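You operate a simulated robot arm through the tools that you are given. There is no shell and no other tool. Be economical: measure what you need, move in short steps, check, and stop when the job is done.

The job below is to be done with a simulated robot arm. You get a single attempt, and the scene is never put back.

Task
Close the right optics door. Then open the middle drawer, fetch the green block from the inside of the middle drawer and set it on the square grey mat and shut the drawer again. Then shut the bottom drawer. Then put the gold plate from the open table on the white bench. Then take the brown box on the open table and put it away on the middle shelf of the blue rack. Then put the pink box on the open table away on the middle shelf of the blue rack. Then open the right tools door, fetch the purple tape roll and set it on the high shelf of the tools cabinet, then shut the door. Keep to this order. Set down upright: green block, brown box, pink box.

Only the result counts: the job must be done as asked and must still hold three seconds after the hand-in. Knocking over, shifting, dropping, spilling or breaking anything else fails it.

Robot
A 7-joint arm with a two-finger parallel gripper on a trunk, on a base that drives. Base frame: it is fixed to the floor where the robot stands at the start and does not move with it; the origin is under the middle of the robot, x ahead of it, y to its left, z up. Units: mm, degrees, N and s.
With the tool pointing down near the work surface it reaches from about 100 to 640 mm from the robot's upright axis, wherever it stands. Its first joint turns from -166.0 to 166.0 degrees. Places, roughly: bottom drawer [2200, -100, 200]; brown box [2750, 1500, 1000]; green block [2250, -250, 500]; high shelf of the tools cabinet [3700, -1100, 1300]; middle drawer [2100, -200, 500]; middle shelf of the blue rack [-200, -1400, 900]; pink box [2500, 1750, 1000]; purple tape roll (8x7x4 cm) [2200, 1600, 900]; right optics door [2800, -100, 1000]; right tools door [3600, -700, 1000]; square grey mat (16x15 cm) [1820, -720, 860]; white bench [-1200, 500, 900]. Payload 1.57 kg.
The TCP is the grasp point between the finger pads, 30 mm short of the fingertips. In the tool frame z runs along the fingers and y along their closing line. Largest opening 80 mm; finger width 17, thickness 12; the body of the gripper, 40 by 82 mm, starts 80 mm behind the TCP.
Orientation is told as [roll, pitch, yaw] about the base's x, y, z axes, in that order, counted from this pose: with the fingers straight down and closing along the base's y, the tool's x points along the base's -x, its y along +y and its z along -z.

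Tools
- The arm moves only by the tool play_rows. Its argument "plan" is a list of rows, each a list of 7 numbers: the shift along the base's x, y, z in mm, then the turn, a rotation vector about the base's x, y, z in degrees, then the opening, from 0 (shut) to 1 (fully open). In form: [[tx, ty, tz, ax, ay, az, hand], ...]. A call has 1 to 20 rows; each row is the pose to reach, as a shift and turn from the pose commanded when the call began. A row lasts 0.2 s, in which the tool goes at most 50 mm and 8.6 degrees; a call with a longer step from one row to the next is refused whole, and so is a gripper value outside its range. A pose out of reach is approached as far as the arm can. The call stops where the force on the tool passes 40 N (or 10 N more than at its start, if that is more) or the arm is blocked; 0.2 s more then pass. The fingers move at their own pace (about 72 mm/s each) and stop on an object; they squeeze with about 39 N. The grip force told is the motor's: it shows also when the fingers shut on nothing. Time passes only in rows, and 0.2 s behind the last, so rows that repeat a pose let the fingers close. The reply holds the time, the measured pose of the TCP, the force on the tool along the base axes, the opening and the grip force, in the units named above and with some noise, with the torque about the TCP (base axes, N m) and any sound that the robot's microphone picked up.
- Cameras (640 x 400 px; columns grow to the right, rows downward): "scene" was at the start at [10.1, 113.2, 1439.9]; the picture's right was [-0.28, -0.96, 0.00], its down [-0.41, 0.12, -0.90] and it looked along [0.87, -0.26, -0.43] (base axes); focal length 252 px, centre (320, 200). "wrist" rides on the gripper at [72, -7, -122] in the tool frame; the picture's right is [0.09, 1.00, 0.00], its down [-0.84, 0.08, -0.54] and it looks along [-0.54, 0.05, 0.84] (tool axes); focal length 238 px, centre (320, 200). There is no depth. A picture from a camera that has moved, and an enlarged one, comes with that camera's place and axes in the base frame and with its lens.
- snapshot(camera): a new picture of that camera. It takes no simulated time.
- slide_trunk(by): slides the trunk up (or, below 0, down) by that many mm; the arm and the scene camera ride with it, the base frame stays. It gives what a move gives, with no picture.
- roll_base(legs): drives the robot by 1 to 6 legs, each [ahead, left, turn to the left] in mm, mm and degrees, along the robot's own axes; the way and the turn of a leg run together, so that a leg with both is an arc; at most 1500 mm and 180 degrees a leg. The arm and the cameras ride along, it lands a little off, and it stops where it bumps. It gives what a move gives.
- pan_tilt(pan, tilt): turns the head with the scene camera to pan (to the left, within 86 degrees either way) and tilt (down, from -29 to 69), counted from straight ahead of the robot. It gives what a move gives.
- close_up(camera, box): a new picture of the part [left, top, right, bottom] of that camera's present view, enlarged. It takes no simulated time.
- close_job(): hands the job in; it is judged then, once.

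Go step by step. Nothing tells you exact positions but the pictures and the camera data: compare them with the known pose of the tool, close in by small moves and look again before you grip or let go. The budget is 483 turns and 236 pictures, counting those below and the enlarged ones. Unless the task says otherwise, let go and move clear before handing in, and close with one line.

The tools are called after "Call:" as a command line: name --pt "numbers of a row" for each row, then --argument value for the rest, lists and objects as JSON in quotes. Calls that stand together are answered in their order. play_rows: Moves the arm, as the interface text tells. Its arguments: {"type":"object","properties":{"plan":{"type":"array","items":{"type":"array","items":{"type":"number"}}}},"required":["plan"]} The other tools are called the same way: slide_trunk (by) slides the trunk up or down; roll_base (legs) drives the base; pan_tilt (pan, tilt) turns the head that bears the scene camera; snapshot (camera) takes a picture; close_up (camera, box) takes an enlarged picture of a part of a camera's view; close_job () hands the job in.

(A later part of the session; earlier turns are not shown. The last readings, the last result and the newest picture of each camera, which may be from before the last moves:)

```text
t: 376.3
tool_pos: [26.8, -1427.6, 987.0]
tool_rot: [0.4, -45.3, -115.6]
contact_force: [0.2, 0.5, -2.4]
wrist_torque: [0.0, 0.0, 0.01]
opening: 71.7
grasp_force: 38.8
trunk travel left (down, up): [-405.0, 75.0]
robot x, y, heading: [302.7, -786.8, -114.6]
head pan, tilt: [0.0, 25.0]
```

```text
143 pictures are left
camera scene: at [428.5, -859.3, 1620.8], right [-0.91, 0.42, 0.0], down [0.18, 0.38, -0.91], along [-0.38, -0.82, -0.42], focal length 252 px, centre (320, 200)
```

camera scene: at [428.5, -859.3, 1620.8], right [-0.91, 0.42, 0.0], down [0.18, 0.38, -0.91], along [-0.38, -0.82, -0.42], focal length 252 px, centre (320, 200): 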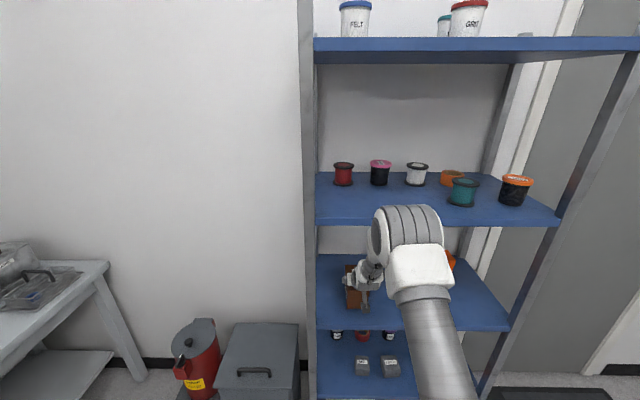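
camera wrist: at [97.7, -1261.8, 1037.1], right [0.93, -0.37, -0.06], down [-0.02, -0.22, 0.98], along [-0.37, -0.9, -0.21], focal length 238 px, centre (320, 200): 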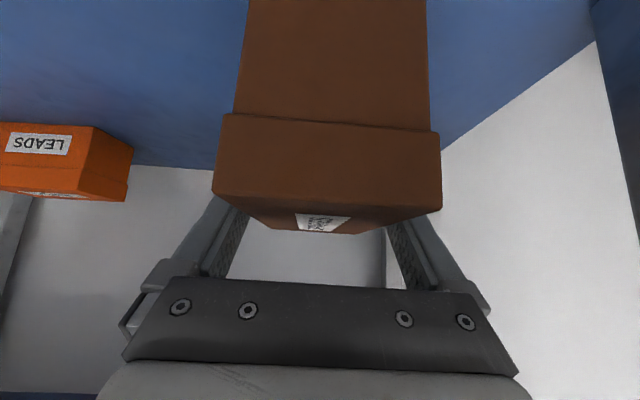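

Call:
play_rows --pt "0 0 -3 0 0 0 0.5" --pt "0 0 -6 0 0 0 0.5" --pt "0 0 -9 0 0 0 0.5" --pt "0 0 -11 0 0 0 0.5" --pt "0 0 -13 0 0 0 0.5"

```text
t: 377.5
tool_pos: [27.3, -1427.9, 972.8]
tool_rot: [0.4, -45.3, -115.6]
contact_force: [0.4, 0.3, -2.8]
wrist_torque: [0.0, 0.0, 0.04]
opening: 72.0
grasp_force: 38.8
trunk travel left (down, up): [-405.0, 75.0]
robot x, y, heading: [305.2, -789.3, -114.8]
head pan, tilt: [0.0, 25.0]
```

Call:
play_rows --pt "0 0 -2 0 0 0 0.5" --pt "0 0 -4 0 0 0 0.5" --pt "0 0 -6 0 0 0 0.5" --pt "0 0 -8 0 0 0 0.5"

Call:
close_up --camera "scene" --box '[300, 220, 460, 340]'

```text
t: 378.5
tool_pos: [29.3, -1427.9, 964.1]
tool_rot: [0.5, -45.3, -115.6]
contact_force: [0.0, -1.0, -1.2]
wrist_torque: [-0.03, 0.05, 0.01]
opening: 71.7
grasp_force: 39.7
trunk travel left (down, up): [-405.0, 75.0]
robot x, y, heading: [303.8, -790.9, -114.7]
head pan, tilt: [0.0, 25.0]
```

```text
3.33 times, centred on (380, 280) of scene
camera zoom: at [428.5, -859.3, 1620.8], right [-0.91, 0.42, 0.0], down [0.18, 0.38, -0.91], along [-0.38, -0.82, -0.42], focal length 839 px, centre (120, -67)
```

zoom: 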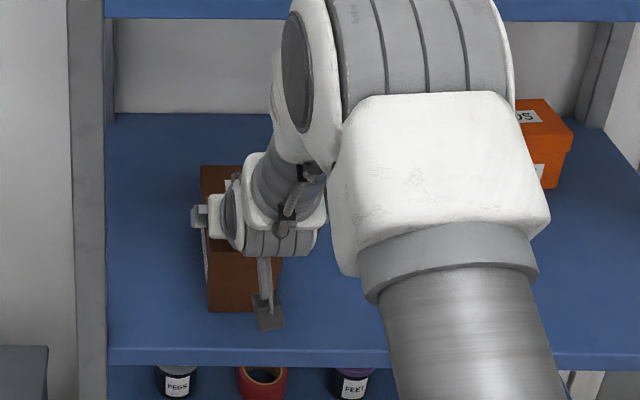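

Call:
play_rows --pt "0 0 -2 0 0 0 0.5" --pt "0 0 -4 0 0 0 0.5" --pt "0 0 -6 0 0 0 0.5" --pt "0 0 -8 0 0 0 0.5" --pt "0 0 -10 0 0 0 0.5"

```text
t: 379.7
tool_pos: [28.9, -1428.9, 962.6]
tool_rot: [0.5, -46.3, -115.6]
contact_force: [3.8, 4.4, 37.7]
wrist_torque: [0.57, 0.47, -0.18]
opening: 71.9
grasp_force: 39.2
trunk travel left (down, up): [-405.0, 75.0]
robot x, y, heading: [303.1, -787.2, -114.7]
head pan, tilt: [0.0, 25.0]
```

Contact. I unload, open, and withdraw along the tool axis.

Call:
play_rows --pt "0 0 6 0 0 0 0.5" --pt "0 0 6 0 0 0 0.8" --pt "0 0 6 0 0 0 1" --pt "0 0 6 0 0 0 1" --pt "3 6.4 13 0 0 0 1" --pt "9 19 27 0 0 0 1" --pt "18 38 48 0 0 0 1" --pt "27 57 69 0 0 0 1" --pt "40 82 85 0 0 0 1" --pt "56 118 85 0 0 0 1" --pt "73 154 85 0 0 0 1" --pt "90 190 85 0 0 0 1"

Call:
snapshot --camera "wrist"

Call:
snapshot --camera "scene"

```text
t: 382.3
tool_pos: [117.7, -1235.6, 1040.1]
tool_rot: [0.3, -45.3, -115.6]
contact_force: [0.3, -1.2, 1.0]
wrist_torque: [-0.01, 0.01, 0.03]
opening: 80.4
grasp_force: 0.0
trunk travel left (down, up): [-405.0, 75.0]
robot x, y, heading: [305.4, -787.2, -114.6]
head pan, tilt: [0.0, 25.0]
```

```text
141 pictures are left
camera wrist: at [169.9, -1108.3, 1074.3], right [0.93, -0.37, -0.06], down [-0.02, -0.21, 0.98], along [-0.37, -0.91, -0.21], focal length 238 px, centre (320, 200)
```

wrist: 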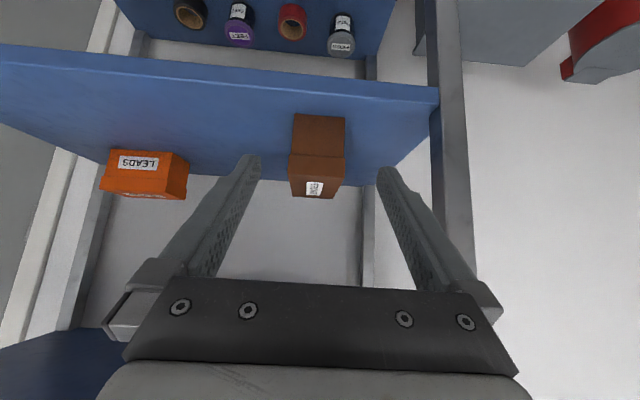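

```text
140 pictures are left
camera scene: at [428.7, -858.9, 1620.8], right [-0.91, 0.42, 0.0], down [0.18, 0.38, -0.91], along [-0.38, -0.82, -0.42], focal length 252 px, centre (320, 200)
```

scene: 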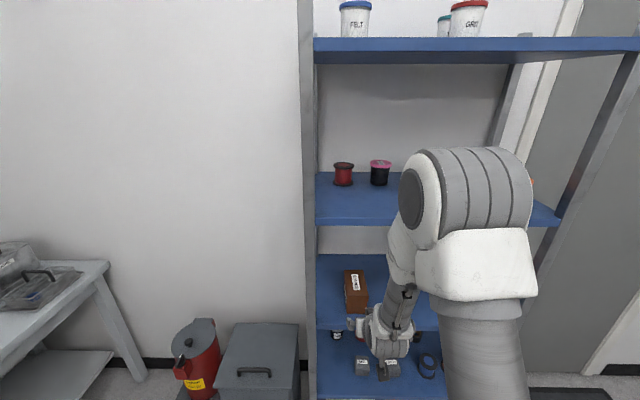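

Brown box stands on the middle shelf. Next the pink box: drive back to the open table.

Call:
play_rows --pt "8 18 40 0 0 0 1" --pt "16 36 80 0 0 0 1" --pt "16 36 110 0 0 0 1"

Call:
roll_base --legs '[[-1450, 0, 0], [0, 0, 114.6], [1450, 200, 0], [0, 0, 64.3]]'

Call:
pan_tilt --pan 0 --tilt 40

Call:
snapshot --camera "scene"

```text
t: 383.1
tool_pos: [133.5, -1199.5, 1152.3]
tool_rot: [0.5, -45.3, -115.6]
contact_force: [-1.4, -1.0, 0.1]
wrist_torque: [0.02, -0.03, 0.03]
opening: 80.2
grasp_force: 0.0
trunk travel left (down, up): [-405.0, 75.0]
robot x, y, heading: [305.1, -793.7, -114.9]
head pan, tilt: [0.0, 25.0]
```

```text
t: 412.0
tool_pos: [2547.1, 1065.0, 1152.6]
tool_rot: [0.3, -45.4, 61.8]
contact_force: [0.3, 0.1, 0.3]
wrist_torque: [-0.02, -0.01, -0.01]
opening: 79.7
grasp_force: 0.0
trunk travel left (down, up): [-405.0, 75.0]
robot x, y, heading: [2353.5, 660.9, 62.8]
head pan, tilt: [0.0, 25.0]
```

```text
t: 412.8
tool_pos: [2547.7, 1063.0, 1150.9]
tool_rot: [0.5, -45.3, 61.9]
contact_force: [0.4, 0.0, 0.4]
wrist_torque: [-0.01, -0.03, 0.01]
opening: 79.7
grasp_force: 0.0
trunk travel left (down, up): [-405.0, 75.0]
robot x, y, heading: [2358.9, 663.6, 62.9]
head pan, tilt: [0.0, 40.0]
```

```text
139 pictures are left
camera scene: at [2237.5, 727.9, 1597.6], right [0.89, -0.46, 0.0], down [-0.29, -0.57, -0.77], along [0.35, 0.68, -0.64], focal length 252 px, centre (320, 200)
```

scene: 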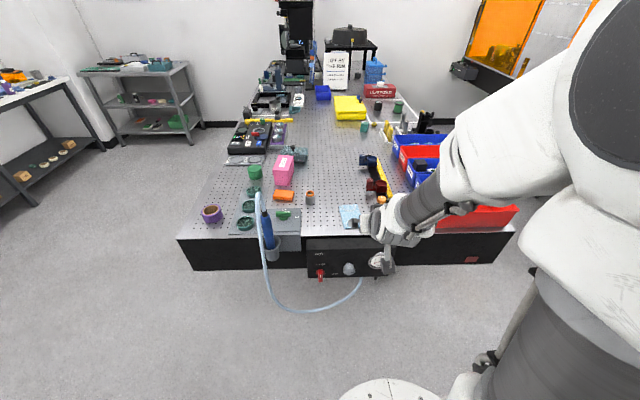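

I drive to the earlier safe spot near (2464,945), keeping clear of the hose.

Call:
roll_base --legs '[[0, 0, 1.4], [295, 25, 0]]'

Call:
play_rows --pt "-20 30 10 0 0 0 1" --pt "-40 65 20 0 0 0 1" --pt "-60 100 30 0 0 0 1"

Call:
snapshot --camera "wrist"

Call:
close_up --camera "scene" --box '[220, 130, 380, 250]'

```text
t: 415.6
tool_pos: [2640.7, 1338.3, 1151.0]
tool_rot: [0.5, -45.2, 63.2]
contact_force: [0.8, -0.3, -0.1]
wrist_torque: [0.0, 0.01, 0.0]
opening: 80.0
grasp_force: 0.0
trunk travel left (down, up): [-405.0, 75.0]
robot x, y, heading: [2460.5, 930.2, 64.1]
head pan, tilt: [0.0, 40.0]
```

```text
t: 416.4
tool_pos: [2580.6, 1435.1, 1181.7]
tool_rot: [0.4, -45.3, 63.2]
contact_force: [0.6, 0.0, 0.7]
wrist_torque: [0.0, 0.03, 0.01]
opening: 80.0
grasp_force: 0.1
trunk travel left (down, up): [-405.0, 75.0]
robot x, y, heading: [2458.6, 930.7, 64.3]
head pan, tilt: [0.0, 40.0]
```

```text
138 pictures are left
camera wrist: at [2525.6, 1309.6, 1216.2], right [-0.92, 0.39, -0.06], down [0.03, 0.21, 0.98], along [0.39, 0.9, -0.21], focal length 238 px, centre (320, 200)
```

wrist: 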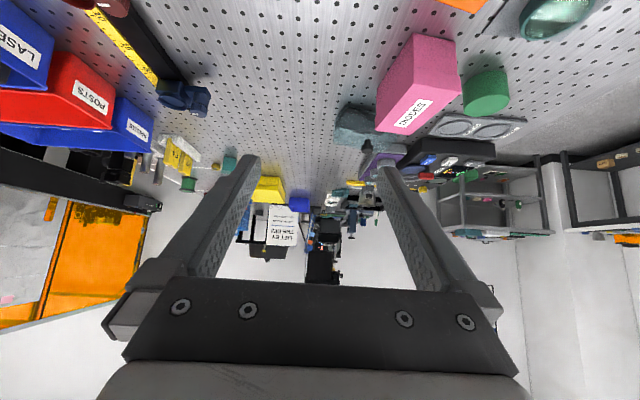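

```text
3.33 times, centred on (300, 190) of scene
camera zoom: at [2338.7, 994.5, 1597.5], right [0.9, -0.44, 0.0], down [-0.28, -0.58, -0.77], along [0.33, 0.69, -0.64], focal length 839 px, centre (387, 233)
```

zoom: 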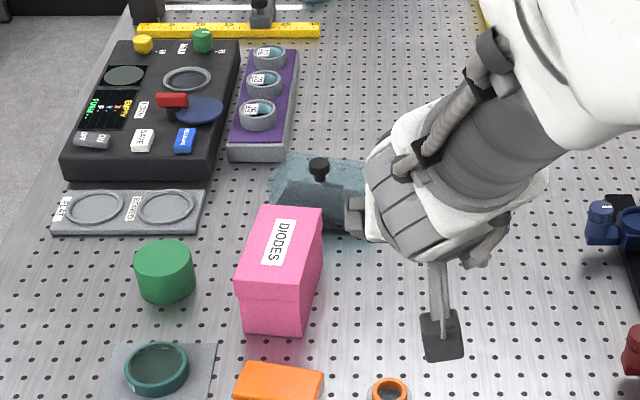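

Pink box is the same kind (~128×72×80 mm), heading ≈58°, centre ≈(2538,1690). I move above its front half for a closer look.

Call:
play_rows --pt "-10 40 -10 0 0 -1 1" --pt "-20 80 -20 0 0 -2 1" --pt "-30 120 -30 0 0 -3 1" --pt "-40 160 -45 0 0 -4 1" --pt "-50 200 -60 0 0 -4.7 1" --pt "-55 232 -75 0 0 -4.7 1"

Call:
snapshot --camera "wrist"

Call:
snapshot --camera "scene"

```text
t: 417.8
tool_pos: [2527.1, 1669.3, 1104.8]
tool_rot: [0.5, -45.4, 58.3]
contact_force: [-0.1, -0.5, 0.9]
wrist_torque: [0.0, -0.01, 0.02]
opening: 80.0
grasp_force: 0.0
trunk travel left (down, up): [-405.0, 75.0]
robot x, y, heading: [2459.1, 930.2, 64.0]
head pan, tilt: [0.0, 40.0]
```

```text
136 pictures are left
camera wrist: at [2460.6, 1548.3, 1139.6], right [-0.88, 0.46, -0.06], down [0.04, 0.21, 0.98], along [0.46, 0.86, -0.21], focal length 238 px, centre (320, 200)
```

wrist: 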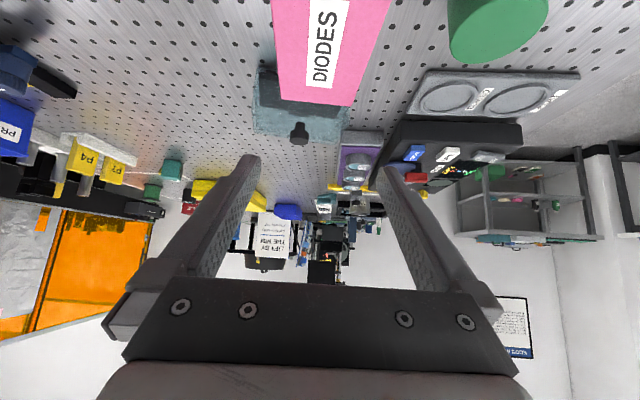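

```text
135 pictures are left
camera scene: at [2338.8, 994.6, 1597.5], right [0.9, -0.44, 0.0], down [-0.28, -0.58, -0.77], along [0.33, 0.69, -0.64], focal length 252 px, centre (320, 200)
```

scene: 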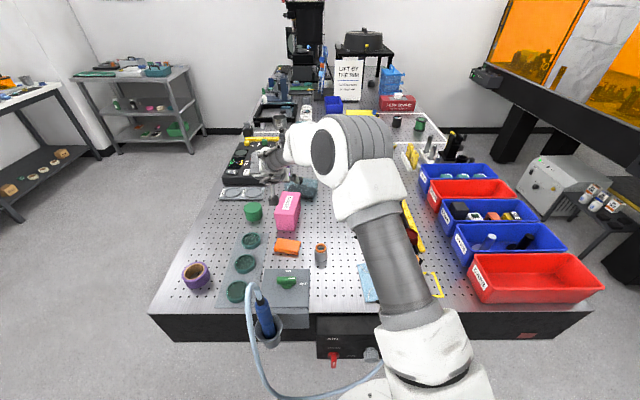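

Aligned to ~1 mm. Descend partway and verify.

Call:
play_rows --pt "2 2 -40 0 0 -0.9 1" --pt "2 2 -80 0 0 -0.9 1" --pt "2 2 -97 0 0 -0.9 1"

Call:
snapshot --camera "wrist"

```text
t: 418.6
tool_pos: [2526.5, 1673.3, 1008.7]
tool_rot: [0.5, -45.3, 57.5]
contact_force: [0.2, 0.5, 0.3]
wrist_torque: [-0.01, 0.04, -0.02]
opening: 80.0
grasp_force: 0.1
trunk travel left (down, up): [-405.0, 75.0]
robot x, y, heading: [2460.5, 928.4, 64.2]
head pan, tilt: [0.0, 40.0]
```

```text
134 pictures are left
camera wrist: at [2459.5, 1552.6, 1043.3], right [-0.88, 0.47, -0.06], down [0.05, 0.21, 0.98], along [0.48, 0.85, -0.21], focal length 238 px, centre (320, 200)
```

wrist: 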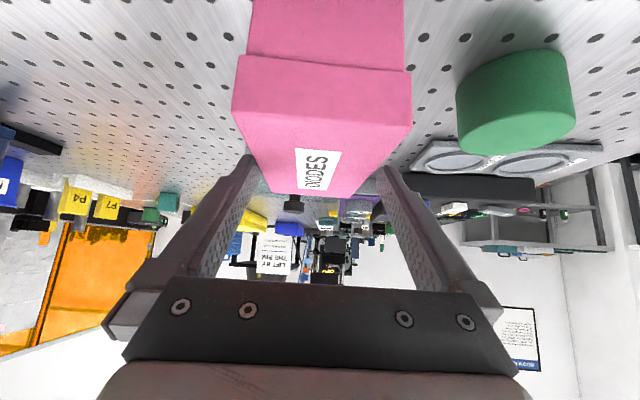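

Call:
close_up --camera "wrist" --box '[220, 90, 430, 220]'

```text
3.05 times, centred on (325, 155) of wrist
camera zoom: at [2459.5, 1552.6, 1043.3], right [-0.88, 0.47, -0.06], down [0.05, 0.21, 0.98], along [0.48, 0.85, -0.21], focal length 726 px, centre (305, 337)
```

zoom: 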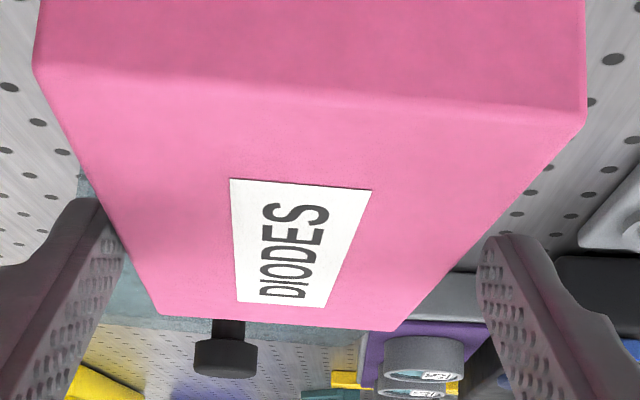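

Correct by 2 mm right and -3.6° yaw, then descend and close.

Call:
play_rows --pt "1.7 -1.1 4 0 0 -3.6 1" --pt "1.7 -1.1 -12 0 0 -3.6 1" --pt "1.7 -1.1 -35 0 0 -3.6 1" --pt "1.7 -1.1 -35 0 0 -3.6 0.7" --pt "1.7 -1.1 -35 0 0 -3.6 0.5" --pt "1.7 -1.1 -35 0 0 -3.6 0.5"

Call:
snapshot --camera "wrist"

```text
t: 420.0
tool_pos: [2529.7, 1670.2, 973.5]
tool_rot: [0.5, -45.5, 53.8]
contact_force: [-0.3, 0.6, 0.3]
wrist_torque: [0.09, 0.15, -0.02]
opening: 71.5
grasp_force: 39.8
trunk travel left (down, up): [-405.0, 75.0]
robot x, y, heading: [2459.0, 931.1, 64.0]
head pan, tilt: [0.0, 40.0]
```

```text
132 pictures are left
camera wrist: at [2455.4, 1554.8, 1008.3], right [-0.85, 0.53, -0.06], down [0.06, 0.21, 0.98], along [0.53, 0.82, -0.21], focal length 238 px, centre (320, 200)
```

wrist: 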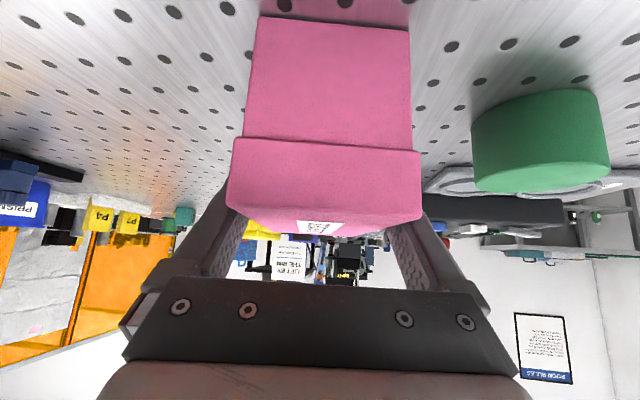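

Call:
play_rows --pt "0 0 10 0 0 0 0.5" --pt "0 0 50 0 0 0 0.5" --pt "0 0 95 0 0 0 0.5" --pt "0 0 140 0 0 0 0.5" --pt "15 -40 150 0 0 1.5 0.5" --pt "30 -80 160 0 0 3 0.5" --pt "45 -120 170 0 0 4.5 0.5" --pt "60 -160 175 0 0 6 0.5" --pt "75 -200 175 0 0 7.5 0.5" --pt "90 -240 175 0 0 9 0.5" --pt "105 -275 175 0 0 10 0.5" --pt "115 -300 175 0 0 10 0.5"

Call:
snapshot --camera "wrist"

Call:
snapshot --camera "scene"

```text
t: 422.6
tool_pos: [2644.5, 1369.4, 1150.7]
tool_rot: [0.5, -45.3, 63.8]
contact_force: [0.0, -0.4, -1.4]
wrist_torque: [-0.02, 0.01, 0.02]
opening: 71.9
grasp_force: 39.3
trunk travel left (down, up): [-405.0, 75.0]
robot x, y, heading: [2462.3, 930.8, 64.2]
head pan, tilt: [0.0, 40.0]
```

```text
131 pictures are left
camera wrist: at [2590.7, 1242.6, 1184.3], right [-0.93, 0.37, -0.06], down [0.02, 0.21, 0.98], along [0.38, 0.9, -0.21], focal length 238 px, centre (320, 200)
```

wrist: 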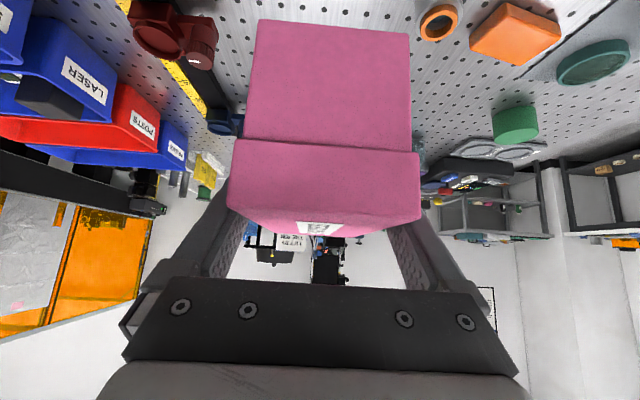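

```text
130 pictures are left
camera scene: at [2338.9, 994.3, 1597.5], right [0.9, -0.44, 0.0], down [-0.28, -0.58, -0.77], along [0.33, 0.69, -0.64], focal length 252 px, centre (320, 200)
```

scene: 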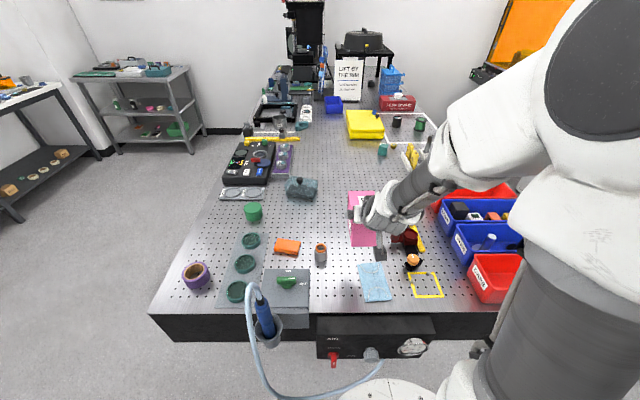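

Pink box is held. Same route to the rack.

Call:
roll_base --legs '[[-250, 0, 0], [0, 0, 116], [1500, 0, 0], [0, 0, 64.5], [1300, 0, 0]]'

Call:
pan_tilt --pan 0 --tilt 25

Call:
snapshot --camera "scene"

```text
t: 453.1
tool_pos: [147.9, -981.9, 1149.5]
tool_rot: [0.6, -45.3, -113.9]
contact_force: [0.1, 0.6, -2.2]
wrist_torque: [0.01, 0.01, 0.0]
opening: 71.5
grasp_force: 38.8
trunk travel left (down, up): [-405.0, 75.0]
robot x, y, heading: [314.0, -533.6, -113.7]
head pan, tilt: [0.0, 40.0]
```

```text
t: 453.9
tool_pos: [147.7, -981.3, 1149.9]
tool_rot: [0.4, -45.3, -113.9]
contact_force: [0.5, 0.7, -1.2]
wrist_torque: [0.01, -0.01, 0.0]
opening: 71.7
grasp_force: 38.9
trunk travel left (down, up): [-405.0, 75.0]
robot x, y, heading: [316.2, -533.5, -113.7]
head pan, tilt: [0.0, 25.0]
```

```text
129 pictures are left
camera scene: at [439.8, -603.2, 1620.8], right [-0.92, 0.4, 0.0], down [0.17, 0.39, -0.91], along [-0.36, -0.83, -0.42], focal length 252 px, centre (320, 200)
```

scene: 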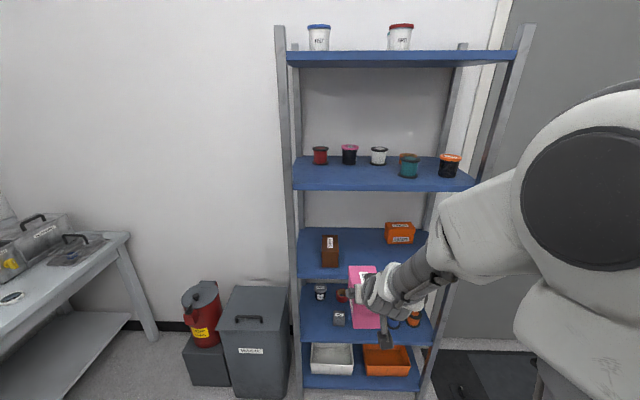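

Call:
roll_base --legs '[[0, 0, -1.8], [0, -49, 0], [234, 0, 0]]'

Call:
snapshot --camera "wrist"

```text
t: 457.1
tool_pos: [-13.5, -1170.3, 1149.1]
tool_rot: [0.4, -45.3, -115.6]
contact_force: [0.1, -0.1, -1.5]
wrist_torque: [0.02, -0.03, 0.03]
opening: 71.6
grasp_force: 38.9
trunk travel left (down, up): [-405.0, 75.0]
robot x, y, heading: [165.7, -726.8, -115.3]
head pan, tilt: [0.0, 25.0]
```

```text
128 pictures are left
camera wrist: at [39.0, -1043.4, 1184.3], right [0.93, -0.37, -0.06], down [-0.02, -0.21, 0.98], along [-0.37, -0.9, -0.21], focal length 238 px, centre (320, 200)
```

wrist: 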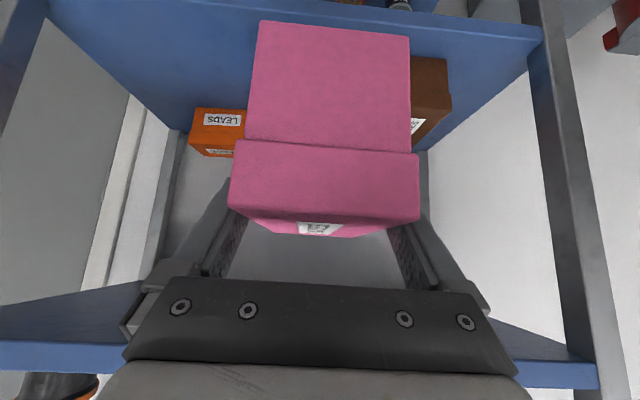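

Lateral alignment is exact. Lower, extend in, then near the shelf.

Call:
play_rows --pt "0 0 -45 0 0 0 0.5" --pt "0 0 -90 0 0 0 0.5" --pt "0 0 -140 0 0 0 0.5" --pt "-18 -39 -150 0 0 0 0.5" --pt "-36 -77 -150 0 0 0 0.5" --pt "-54 -116 -155 0 0 0 0.5" --pt "-72 -155 -160 0 0 0 0.5" --pt "-92 -193 -165 0 0 0 0.5"

Call:
snapshot --camera "scene"

Call:
snapshot --camera "wrist"

```text
t: 458.9
tool_pos: [-105.4, -1365.0, 982.4]
tool_rot: [0.3, -45.3, -115.5]
contact_force: [0.2, -0.3, -1.1]
wrist_torque: [0.04, -0.01, -0.02]
opening: 71.7
grasp_force: 38.8
trunk travel left (down, up): [-405.0, 75.0]
robot x, y, heading: [166.3, -728.6, -115.7]
head pan, tilt: [0.0, 25.0]
```

```text
127 pictures are left
camera scene: at [289.8, -801.1, 1620.8], right [-0.9, 0.43, 0.0], down [0.18, 0.38, -0.91], along [-0.39, -0.82, -0.42], focal length 252 px, centre (320, 200)
```

scene: 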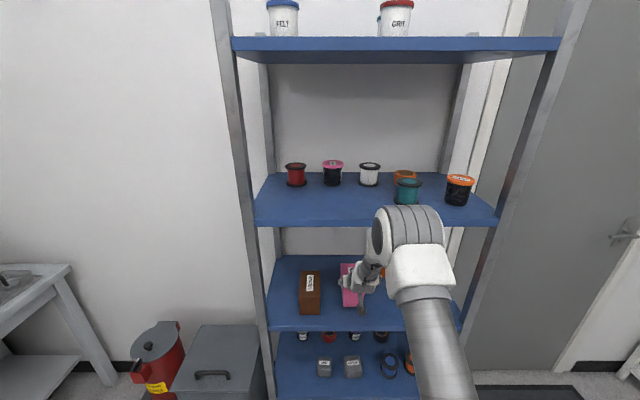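

```text
126 pictures are left
camera wrist: at [-53.5, -1238.1, 1017.4], right [0.93, -0.37, -0.06], down [-0.02, -0.21, 0.98], along [-0.37, -0.9, -0.21], focal length 238 px, centre (320, 200)
```

wrist: 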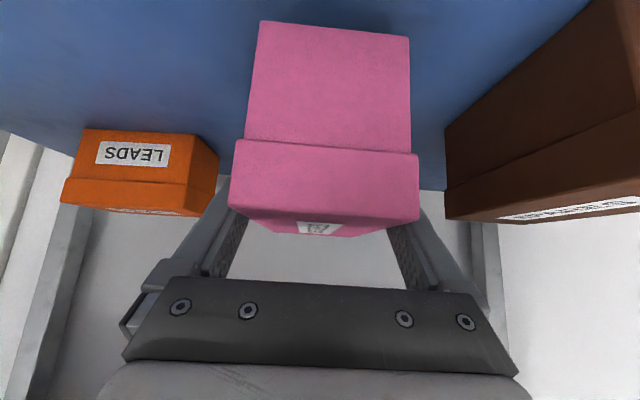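

Call:
play_rows --pt "0 0 -8 0 0 0 0.5" --pt "0 0 -14 0 0 0 0.5" --pt "0 0 -17 0 0 0 0.5" --pt "0 0 -19 0 0 0 0.5" --pt "0 0 -21 0 0 0 0.5" --pt "0 0 -23 0 0 0 0.5"

```text
t: 460.3
tool_pos: [-106.1, -1361.9, 963.0]
tool_rot: [0.4, -45.6, -115.6]
contact_force: [1.0, 1.3, 8.9]
wrist_torque: [0.69, 0.08, -0.07]
opening: 71.7
grasp_force: 38.9
trunk travel left (down, up): [-405.0, 75.0]
robot x, y, heading: [165.9, -730.3, -115.4]
head pan, tilt: [0.0, 25.0]
```

Call:
play_rows --pt "0 0 -1 0 0 0 0.5" --pt "0 0 0 0 0 0 0.8" --pt "0 0 0 0 0 0 1" --pt "0 0 0 0 0 0 1" --pt "3 6.4 7 0 0 0 1" --pt "9 19 21 0 0 0 1" --pt "18 38 42 0 0 0 1" --pt "27 57 63 0 0 0 1" --pt "40 82 79 0 0 0 1" --pt "56 118 79 0 0 0 1" --pt "73 154 79 0 0 0 1" --pt "90 190 79 0 0 0 1"

Call:
snapshot --camera "scene"

Call:
snapshot --camera "wrist"

```text
t: 462.9
tool_pos: [-16.4, -1172.2, 1040.9]
tool_rot: [0.4, -45.4, -115.6]
contact_force: [0.7, 0.3, 0.1]
wrist_torque: [0.01, -0.02, 0.02]
opening: 80.0
grasp_force: 0.1
trunk travel left (down, up): [-405.0, 75.0]
robot x, y, heading: [166.1, -731.6, -115.5]
head pan, tilt: [0.0, 25.0]
```

```text
125 pictures are left
camera scene: at [290.0, -800.7, 1620.8], right [-0.9, 0.43, 0.0], down [0.18, 0.38, -0.91], along [-0.39, -0.82, -0.42], focal length 252 px, centre (320, 200)
```

scene: 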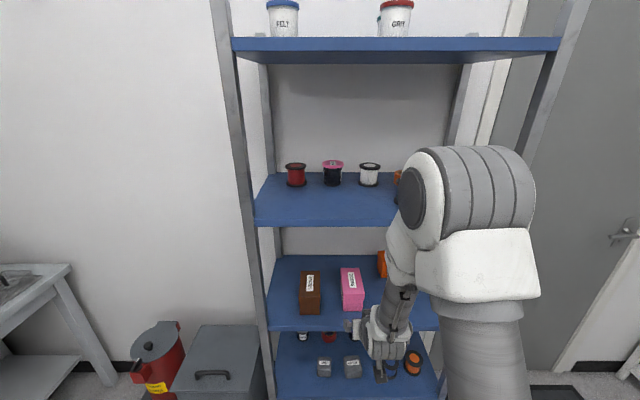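

```text
124 pictures are left
camera wrist: at [36.1, -1045.0, 1075.7], right [0.93, -0.37, -0.06], down [-0.02, -0.21, 0.98], along [-0.37, -0.91, -0.21], focal length 238 px, centre (320, 200)
```

wrist: 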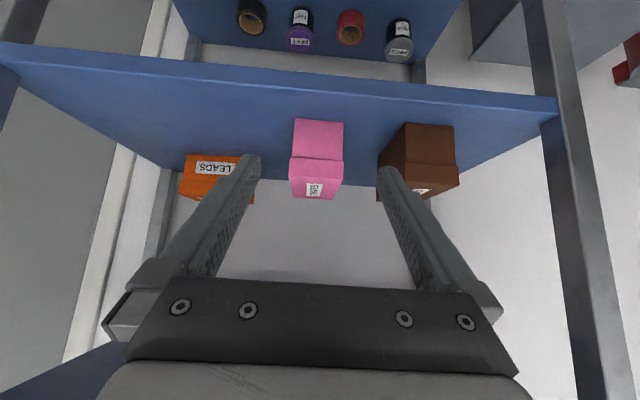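

Both boxes stand on the middle shelf. Next, the tools cabinet: drive along the corridor in front of the cabinets.

Call:
play_rows --pt "8 18 30 0 0 0 0.6" --pt "16 36 60 0 0 0 0.3"

Call:
roll_base --legs '[[-1450, 0, 0], [0, 0, 115.5], [1374, 135, 0], [0, 0, -25.5]]'

```text
t: 463.5
tool_pos: [-2.3, -1139.7, 1102.4]
tool_rot: [0.4, -45.2, -115.6]
contact_force: [-0.8, 0.4, 0.0]
wrist_torque: [-0.01, -0.02, 0.01]
opening: 23.9
grasp_force: 0.1
out of reach, approached as far as the arm can: row 2
trunk travel left (down, up): [-405.0, 75.0]
robot x, y, heading: [163.3, -727.3, -115.3]
head pan, tilt: [0.0, 25.0]
```

```text
t: 490.2
tool_pos: [2590.9, 568.4, 1100.4]
tool_rot: [0.4, -45.3, -25.4]
contact_force: [-0.1, 0.9, -0.6]
wrist_torque: [0.02, 0.01, 0.02]
opening: 24.0
grasp_force: 0.0
trunk travel left (down, up): [-405.0, 75.0]
robot x, y, heading: [2179.0, 732.9, -25.0]
head pan, tilt: [0.0, 25.0]
```

Call:
roll_base --legs '[[1450, 0, 0], [650, 0, 0], [0, 0, -90.5]]'

Call:
pan_tilt --pan 0 --tilt 25

Call:
snapshot --camera "scene"

```text
t: 509.2
tool_pos: [3939.8, -534.8, 1101.1]
tool_rot: [0.4, -45.2, -112.8]
contact_force: [0.9, 0.3, 0.0]
wrist_torque: [0.0, -0.01, -0.01]
opening: 24.2
grasp_force: 0.2
trunk travel left (down, up): [-405.0, 75.0]
robot x, y, heading: [4091.1, -115.1, -112.6]
head pan, tilt: [0.0, 25.0]
```

```text
t: 509.8
tool_pos: [3940.0, -533.6, 1101.0]
tool_rot: [0.4, -45.1, -112.8]
contact_force: [-0.3, -0.9, -0.6]
wrist_torque: [-0.02, 0.03, 0.03]
opening: 24.0
grasp_force: 0.1
trunk travel left (down, up): [-405.0, 75.0]
robot x, y, heading: [4090.2, -117.8, -112.6]
head pan, tilt: [0.0, 25.0]
```

```text
123 pictures are left
camera scene: at [4215.7, -182.0, 1620.8], right [-0.92, 0.38, 0.0], down [0.16, 0.39, -0.91], along [-0.35, -0.84, -0.42], focal length 252 px, centre (320, 200)
```

scene: 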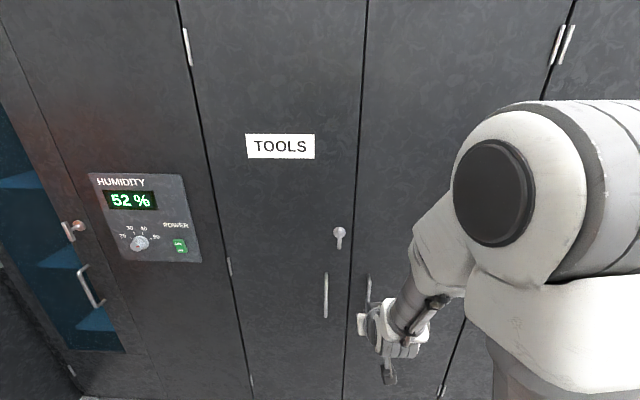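

The right tools door's handle is just behind my gripper in this view. I turn the fingers horizontal (closing sideways) and move the arm to the left to see the handle.

Call:
play_rows --pt "10 -25 -10 -6.9 2.9 0 0.7" --pt "20 -50 -20 -13.8 5.8 0 1" --pt "30 -75 -30 -20.7 8.6 0 1" --pt "40 -95 -40 -27.7 11.5 0 1" --pt "55 -110 -50 -34.6 14.4 0 1" --pt "65 -120 -60 -41.5 17.3 0 1"

Call:
snapshot --camera "scene"

Call:
snapshot --camera "wrist"

```text
t: 511.2
tool_pos: [4005.3, -653.9, 1042.7]
tool_rot: [151.5, -89.8, 96.2]
contact_force: [0.1, 0.3, 0.6]
wrist_torque: [0.04, 0.01, 0.0]
opening: 79.7
grasp_force: 0.0
trunk travel left (down, up): [-405.0, 75.0]
robot x, y, heading: [4089.7, -115.9, -112.8]
head pan, tilt: [0.0, 25.0]
```

```text
122 pictures are left
camera scene: at [4215.8, -182.0, 1620.9], right [-0.92, 0.38, 0.0], down [0.16, 0.39, -0.91], along [-0.35, -0.84, -0.42], focal length 252 px, centre (320, 200)
```

scene: 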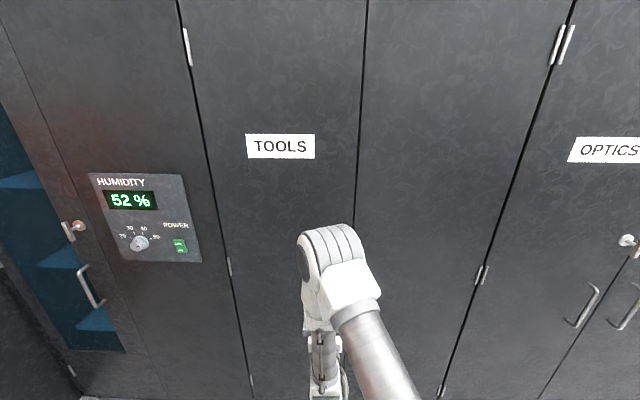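

```text
121 pictures are left
camera wrist: at [4044.9, -539.2, 968.9], right [0.92, -0.38, -0.09], down [0.28, 0.48, 0.83], along [-0.27, -0.79, 0.54], focal length 238 px, centre (320, 200)
```

wrist: 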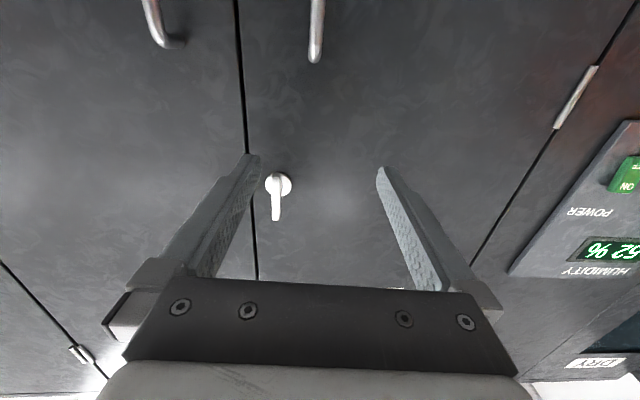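

I located the right handle near s≈895 along the door line, top end z≈985. I square the base to the cabinet and move in front of the handle at z≈900.

Call:
roll_base --legs '[[0, 0, -2.8]]'

Call:
play_rows --pt "-20 15 -30 0 0 0 1" --pt "-45 30 -60 0 0 0 1" --pt "-70 42 -90 0 0 0 1" --pt "-95 54 -120 0 0 0 1" --pt "-115 64 -140 0 0 0 1"

Call:
snapshot --camera "wrist"

Call:
snapshot --camera "scene"

```text
t: 512.1
tool_pos: [3978.2, -649.7, 1041.0]
tool_rot: [145.4, -89.8, 99.3]
contact_force: [-0.1, 0.3, -0.1]
wrist_torque: [0.02, 0.02, 0.04]
opening: 79.9
grasp_force: 0.1
trunk travel left (down, up): [-405.0, 75.0]
robot x, y, heading: [4088.3, -116.0, -115.2]
head pan, tilt: [0.0, 25.0]
```

```text
t: 513.3
tool_pos: [3860.8, -585.9, 901.2]
tool_rot: [134.3, -89.9, 110.5]
contact_force: [-0.2, 0.5, 0.4]
wrist_torque: [0.0, 0.03, 0.01]
opening: 79.8
grasp_force: 0.0
trunk travel left (down, up): [-405.0, 75.0]
robot x, y, heading: [4091.2, -116.7, -115.6]
head pan, tilt: [0.0, 25.0]
```

```text
120 pictures are left
camera wrist: at [3907.0, -473.1, 829.0], right [0.9, -0.42, -0.09], down [0.3, 0.46, 0.84], along [-0.31, -0.78, 0.54], focal length 238 px, centre (320, 200)
```

wrist: 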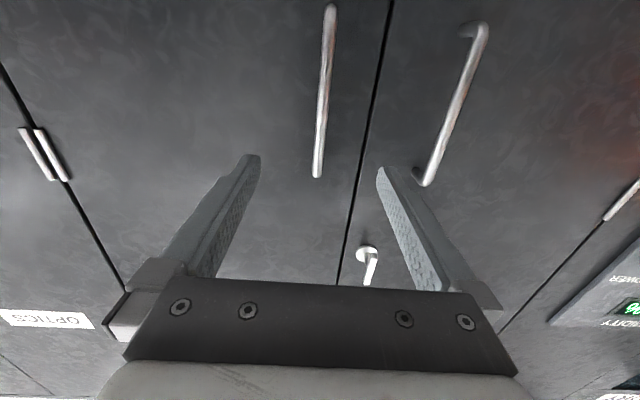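

```text
119 pictures are left
camera scene: at [4212.3, -187.9, 1620.9], right [-0.9, 0.43, 0.0], down [0.18, 0.38, -0.91], along [-0.39, -0.82, -0.42], focal length 252 px, centre (320, 200)
```

scene: 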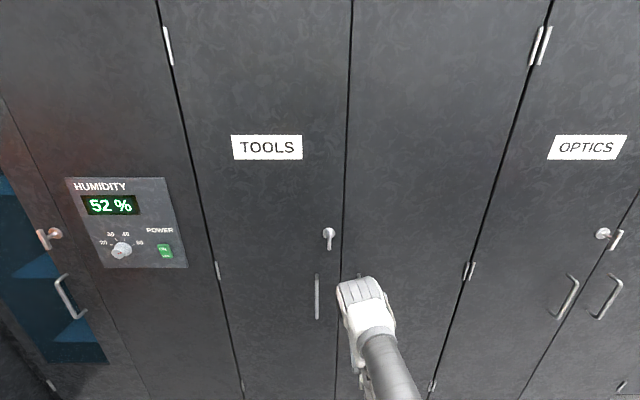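

The handle is straight ahead between the fingers. Advance 125 mm and look.

Call:
play_rows --pt "-17 -36 0 0 0 0 1" --pt "-34 -72 0 0 0 0 1" --pt "-54 -113 0 0 0 0 1"

Call:
snapshot --camera "wrist"

```text
t: 514.1
tool_pos: [3807.7, -698.9, 902.7]
tool_rot: [143.3, -89.8, 101.5]
contact_force: [-0.4, 0.1, 0.2]
wrist_torque: [-0.01, -0.03, 0.04]
opening: 79.7
grasp_force: 0.0
trunk travel left (down, up): [-405.0, 75.0]
robot x, y, heading: [4089.6, -119.5, -115.4]
head pan, tilt: [0.0, 25.0]
```

```text
118 pictures are left
camera wrist: at [3853.4, -586.5, 830.6], right [0.9, -0.42, -0.09], down [0.3, 0.46, 0.84], along [-0.31, -0.78, 0.54], focal length 238 px, centre (320, 200)
```

wrist: 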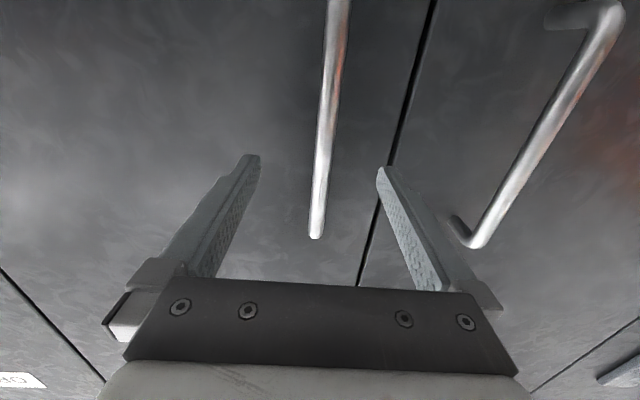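

Handle is 44 mm ahead of the TCP. Advance 36 mm and close.

Call:
play_rows --pt "-8 -16 0 0 0 0 1" --pt "-15.5 -32.5 0 0 0 0 1" --pt "-15.5 -32.5 0 0 0 0 0.5" --pt "-15.5 -32.5 0 0 0 0 0" --pt "-15.5 -32.5 0 0 0 0 0" --pt "-15.5 -32.5 0 0 0 0 0" --pt "-15.5 -32.5 0 0 0 0 0"

Call:
snapshot --camera "wrist"

```text
t: 515.7
tool_pos: [3794.3, -732.6, 901.8]
tool_rot: [146.5, -89.8, 98.5]
contact_force: [7.6, -3.4, -0.3]
wrist_torque: [0.04, 0.07, 0.16]
opening: 13.7
grasp_force: 30.2
trunk travel left (down, up): [-405.0, 75.0]
robot x, y, heading: [4087.5, -114.4, -115.3]
head pan, tilt: [0.0, 25.0]
```

```text
117 pictures are left
camera wrist: at [3840.3, -619.1, 829.2], right [0.9, -0.42, -0.09], down [0.3, 0.46, 0.83], along [-0.31, -0.78, 0.54], focal length 238 px, centre (320, 200)
```

wrist: 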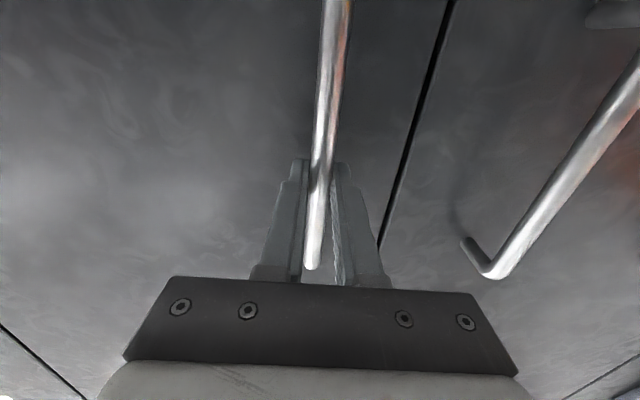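

Handle gripped; hinge ≈ 390 mm to the right. I pull along the arc, turning the tool with the door, to 25°.

Call:
play_rows --pt "9.4 33.1 0 0 0 5 0" --pt "15.9 66.9 0 0 0 10 0" --pt "19.4 101 0 0 0 15 0" --pt "19.9 135.4 0 0 0 20 0" --pt "17.4 169.6 0 0 0 25 0"

Call:
snapshot --camera "scene"

```text
t: 516.9
tool_pos: [3810.8, -559.5, 901.7]
tool_rot: [102.3, -89.8, 167.4]
contact_force: [10.4, 3.1, -4.9]
wrist_torque: [-0.06, 0.06, 0.02]
opening: 13.9
grasp_force: 29.8
trunk travel left (down, up): [-405.0, 75.0]
robot x, y, heading: [4091.6, -113.8, -115.6]
head pan, tilt: [0.0, 25.0]
```

```text
116 pictures are left
camera scene: at [4213.1, -187.9, 1620.6], right [-0.9, 0.43, 0.0], down [0.18, 0.38, -0.91], along [-0.39, -0.82, -0.42], focal length 252 px, centre (320, 200)
```

scene: 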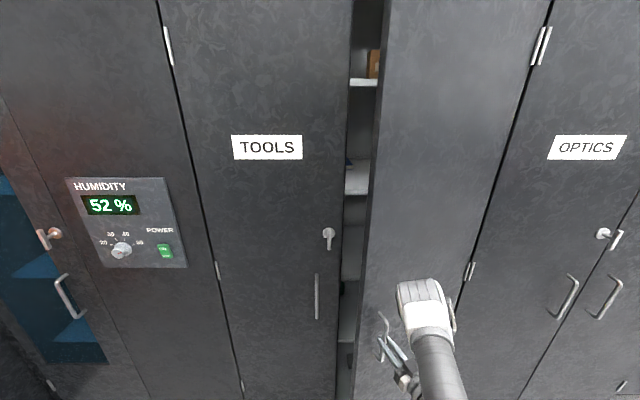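

Call:
play_rows --pt "-5.5 34 0 0 0 5 0" --pt "-13.9 67.4 0 0 0 10 0" --pt "-25.1 99.9 0 0 0 15 0" --pt "-39.2 131.2 0 0 0 20 0"

Call:
snapshot --camera "scene"

```text
t: 517.9
tool_pos: [3770.3, -429.7, 901.3]
tool_rot: [-166.6, -89.8, 96.3]
contact_force: [4.3, 3.9, 2.8]
wrist_torque: [-0.02, -0.07, -0.11]
opening: 13.9
grasp_force: 30.1
trunk travel left (down, up): [-405.0, 75.0]
robot x, y, heading: [4089.0, -114.4, -115.6]
head pan, tilt: [0.0, 25.0]
```

```text
115 pictures are left
camera scene: at [4212.7, -187.2, 1620.9], right [-0.9, 0.43, 0.0], down [0.18, 0.38, -0.91], along [-0.39, -0.82, -0.42], focal length 252 px, centre (320, 200)
```

scene: 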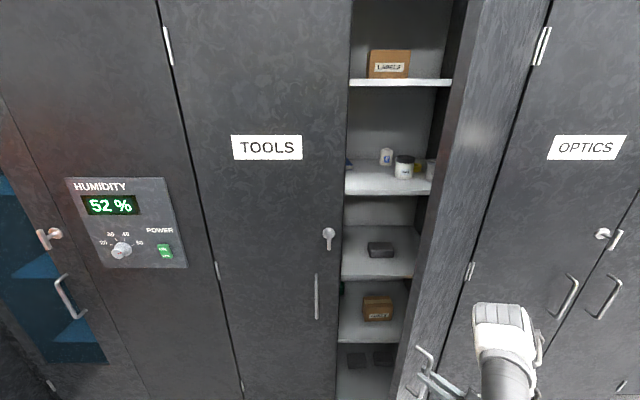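

Opening well (45°). Continue the arc to 60°.

Call:
play_rows --pt "-16.7 30 0 0 0 5 0" --pt "-36.1 58.5 0 0 0 10 0" --pt "-57.7 85.1 0 0 0 15 0"

Call:
snapshot --camera "scene"

```text
t: 518.7
tool_pos: [3713.4, -346.7, 901.3]
tool_rot: [-177.4, -89.8, 122.3]
contact_force: [-6.9, -4.2, 1.7]
wrist_torque: [-0.05, 0.06, -0.24]
opening: 14.1
grasp_force: 30.3
trunk travel left (down, up): [-405.0, 75.0]
robot x, y, heading: [4088.3, -111.2, -115.3]
head pan, tilt: [0.0, 25.0]
```

```text
114 pictures are left
camera scene: at [4211.7, -188.0, 1620.9], right [-0.9, 0.43, 0.0], down [0.18, 0.38, -0.91], along [-0.39, -0.82, -0.42], focal length 252 px, centre (320, 200)
```

scene: 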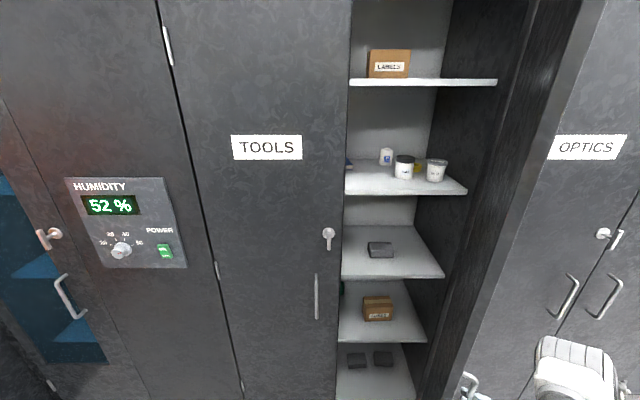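

Call:
play_rows --pt "-24 24.7 0 0 0 5 0" --pt "-50 47.2 0 0 0 10 0" --pt "-77.8 67.4 0 0 0 15 0" --pt "-107.4 85 0 0 0 20 0" --pt "-138.3 100 0 0 0 25 0" --pt "-170.4 112.2 0 0 0 30 0"

Call:
snapshot --camera "scene"

```text
t: 519.4
tool_pos: [3649.2, -288.9, 898.9]
tool_rot: [51.9, -89.1, -94.8]
contact_force: [-5.9, -7.5, -4.2]
wrist_torque: [-0.26, 0.52, -0.28]
opening: 13.8
grasp_force: 30.2
out of reach, approached as far as the arm can: row 3
trunk travel left (down, up): [-405.0, 75.0]
robot x, y, heading: [4087.6, -119.3, -115.1]
head pan, tilt: [0.0, 25.0]
stopped in row 3: the force on the tool passed its limit at 80 N (the readings are from after the stop); the commanded pose is now the measured one
```

```text
113 pictures are left
camera scene: at [4212.2, -189.1, 1620.6], right [-0.9, 0.43, 0.0], down [0.18, 0.38, -0.91], along [-0.39, -0.82, -0.42], focal length 252 px, centre (320, 200)
```

scene: 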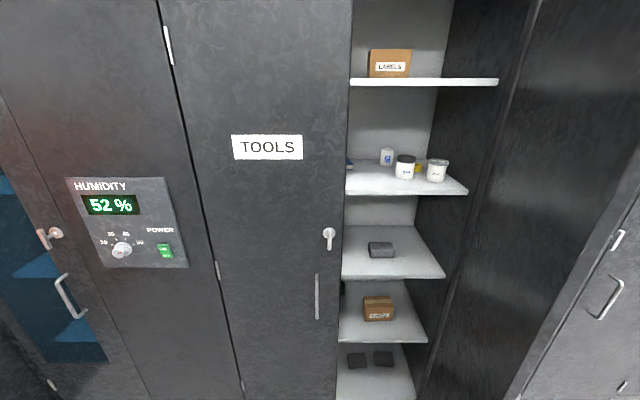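

The door is ~73° open. I release the handle and back off around its free edge.

Call:
play_rows --pt "0 0 0 0 0 0 0.4" --pt "0 0 0 0 0 0 0.9" --pt "0 0 0 0 0 0 0.9" --pt "-18 17 0 0 0 0 0.9" --pt "-37 34 0 0 0 0 0.9" --pt "-33 60 0 0 0 0 0.9" --pt "-20 95 0 0 0 0 0.9" --pt "-5 130 0 0 0 0 0.9"

Call:
snapshot --camera "scene"

Call:
snapshot --camera "wrist"

```text
t: 521.2
tool_pos: [3650.5, -200.2, 924.1]
tool_rot: [63.8, -89.0, -106.6]
contact_force: [-0.1, -0.7, -0.4]
wrist_torque: [-0.04, -0.01, 0.03]
opening: 72.0
grasp_force: 0.0
out of reach, approached as far as the arm can: row 4, 5, 6, 7, 8
trunk travel left (down, up): [-405.0, 75.0]
robot x, y, heading: [4090.8, -115.4, -115.2]
head pan, tilt: [0.0, 25.0]
```

```text
112 pictures are left
camera scene: at [4212.0, -189.5, 1620.7], right [-0.9, 0.43, 0.0], down [0.18, 0.38, -0.91], along [-0.39, -0.82, -0.42], focal length 252 px, centre (320, 200)
```

scene: 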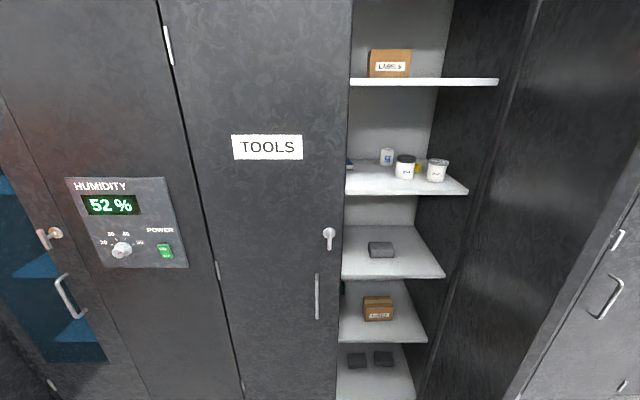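

```text
111 pictures are left
camera wrist: at [3557.6, -120.9, 852.7], right [0.68, 0.73, -0.08], down [-0.35, 0.41, 0.84], along [0.65, -0.54, 0.53], focal length 238 px, centre (320, 200)
```

wrist: 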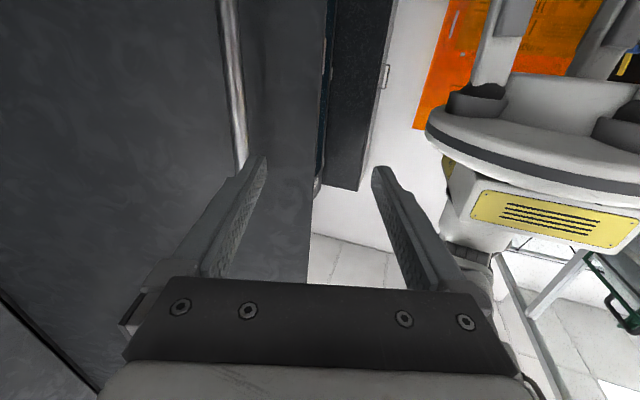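

The gripper is clear of the handle. I back the base off and fold the arm to a compact tool-down pose.

Call:
roll_base --legs '[[-200, 0, 0]]'

Call:
play_rows --pt "20 10 10 0 0 -8 0.9" --pt "45 15 20 0 0 -16 0.9" --pt "70 15 30 0 0 -24 0.9" --pt "95 15 40 0 0 -32 0.9" --pt "120 10 50 0 0 -40 0.9" --pt "145 0 60 0 0 -48 0.9" --pt "165 -10 70 0 0 -56 0.9" --pt "185 -20 80 0 0 -64 0.9" --pt "205 -30 90 0 0 -72 0.9"

Call:
snapshot --camera "scene"

```text
t: 523.1
tool_pos: [3733.7, -24.3, 923.8]
tool_rot: [60.1, -88.9, -103.1]
contact_force: [-0.1, 0.4, -0.2]
wrist_torque: [0.0, 0.0, -0.01]
opening: 72.1
grasp_force: 0.0
trunk travel left (down, up): [-405.0, 75.0]
robot x, y, heading: [4172.4, 59.2, -115.6]
head pan, tilt: [0.0, 25.0]
```

```text
t: 525.1
tool_pos: [3919.2, -43.4, 1017.3]
tool_rot: [-79.0, -88.0, -33.9]
contact_force: [-0.3, -0.4, 1.0]
wrist_torque: [-0.02, 0.01, -0.01]
opening: 71.8
grasp_force: 0.1
trunk travel left (down, up): [-405.0, 75.0]
robot x, y, heading: [4172.2, 58.9, -115.6]
head pan, tilt: [0.0, 25.0]
stopped in row 9: the force on the tool passed its limit at 76 N (the readings are from after the stop); the commanded pose is now the measured one
```

```text
110 pictures are left
camera scene: at [4295.4, -12.7, 1620.9], right [-0.9, 0.43, 0.0], down [0.18, 0.38, -0.91], along [-0.39, -0.82, -0.42], focal length 252 px, centre (320, 200)
```

scene: 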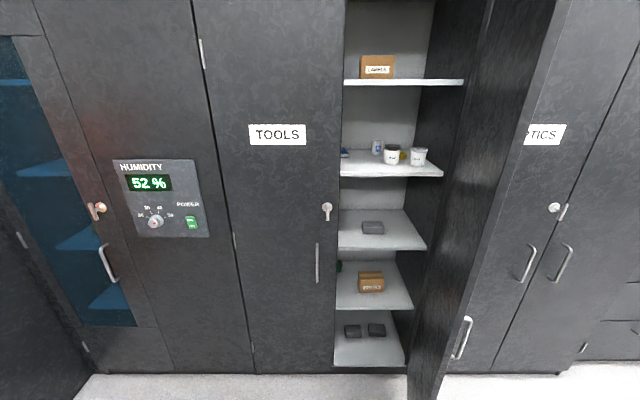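

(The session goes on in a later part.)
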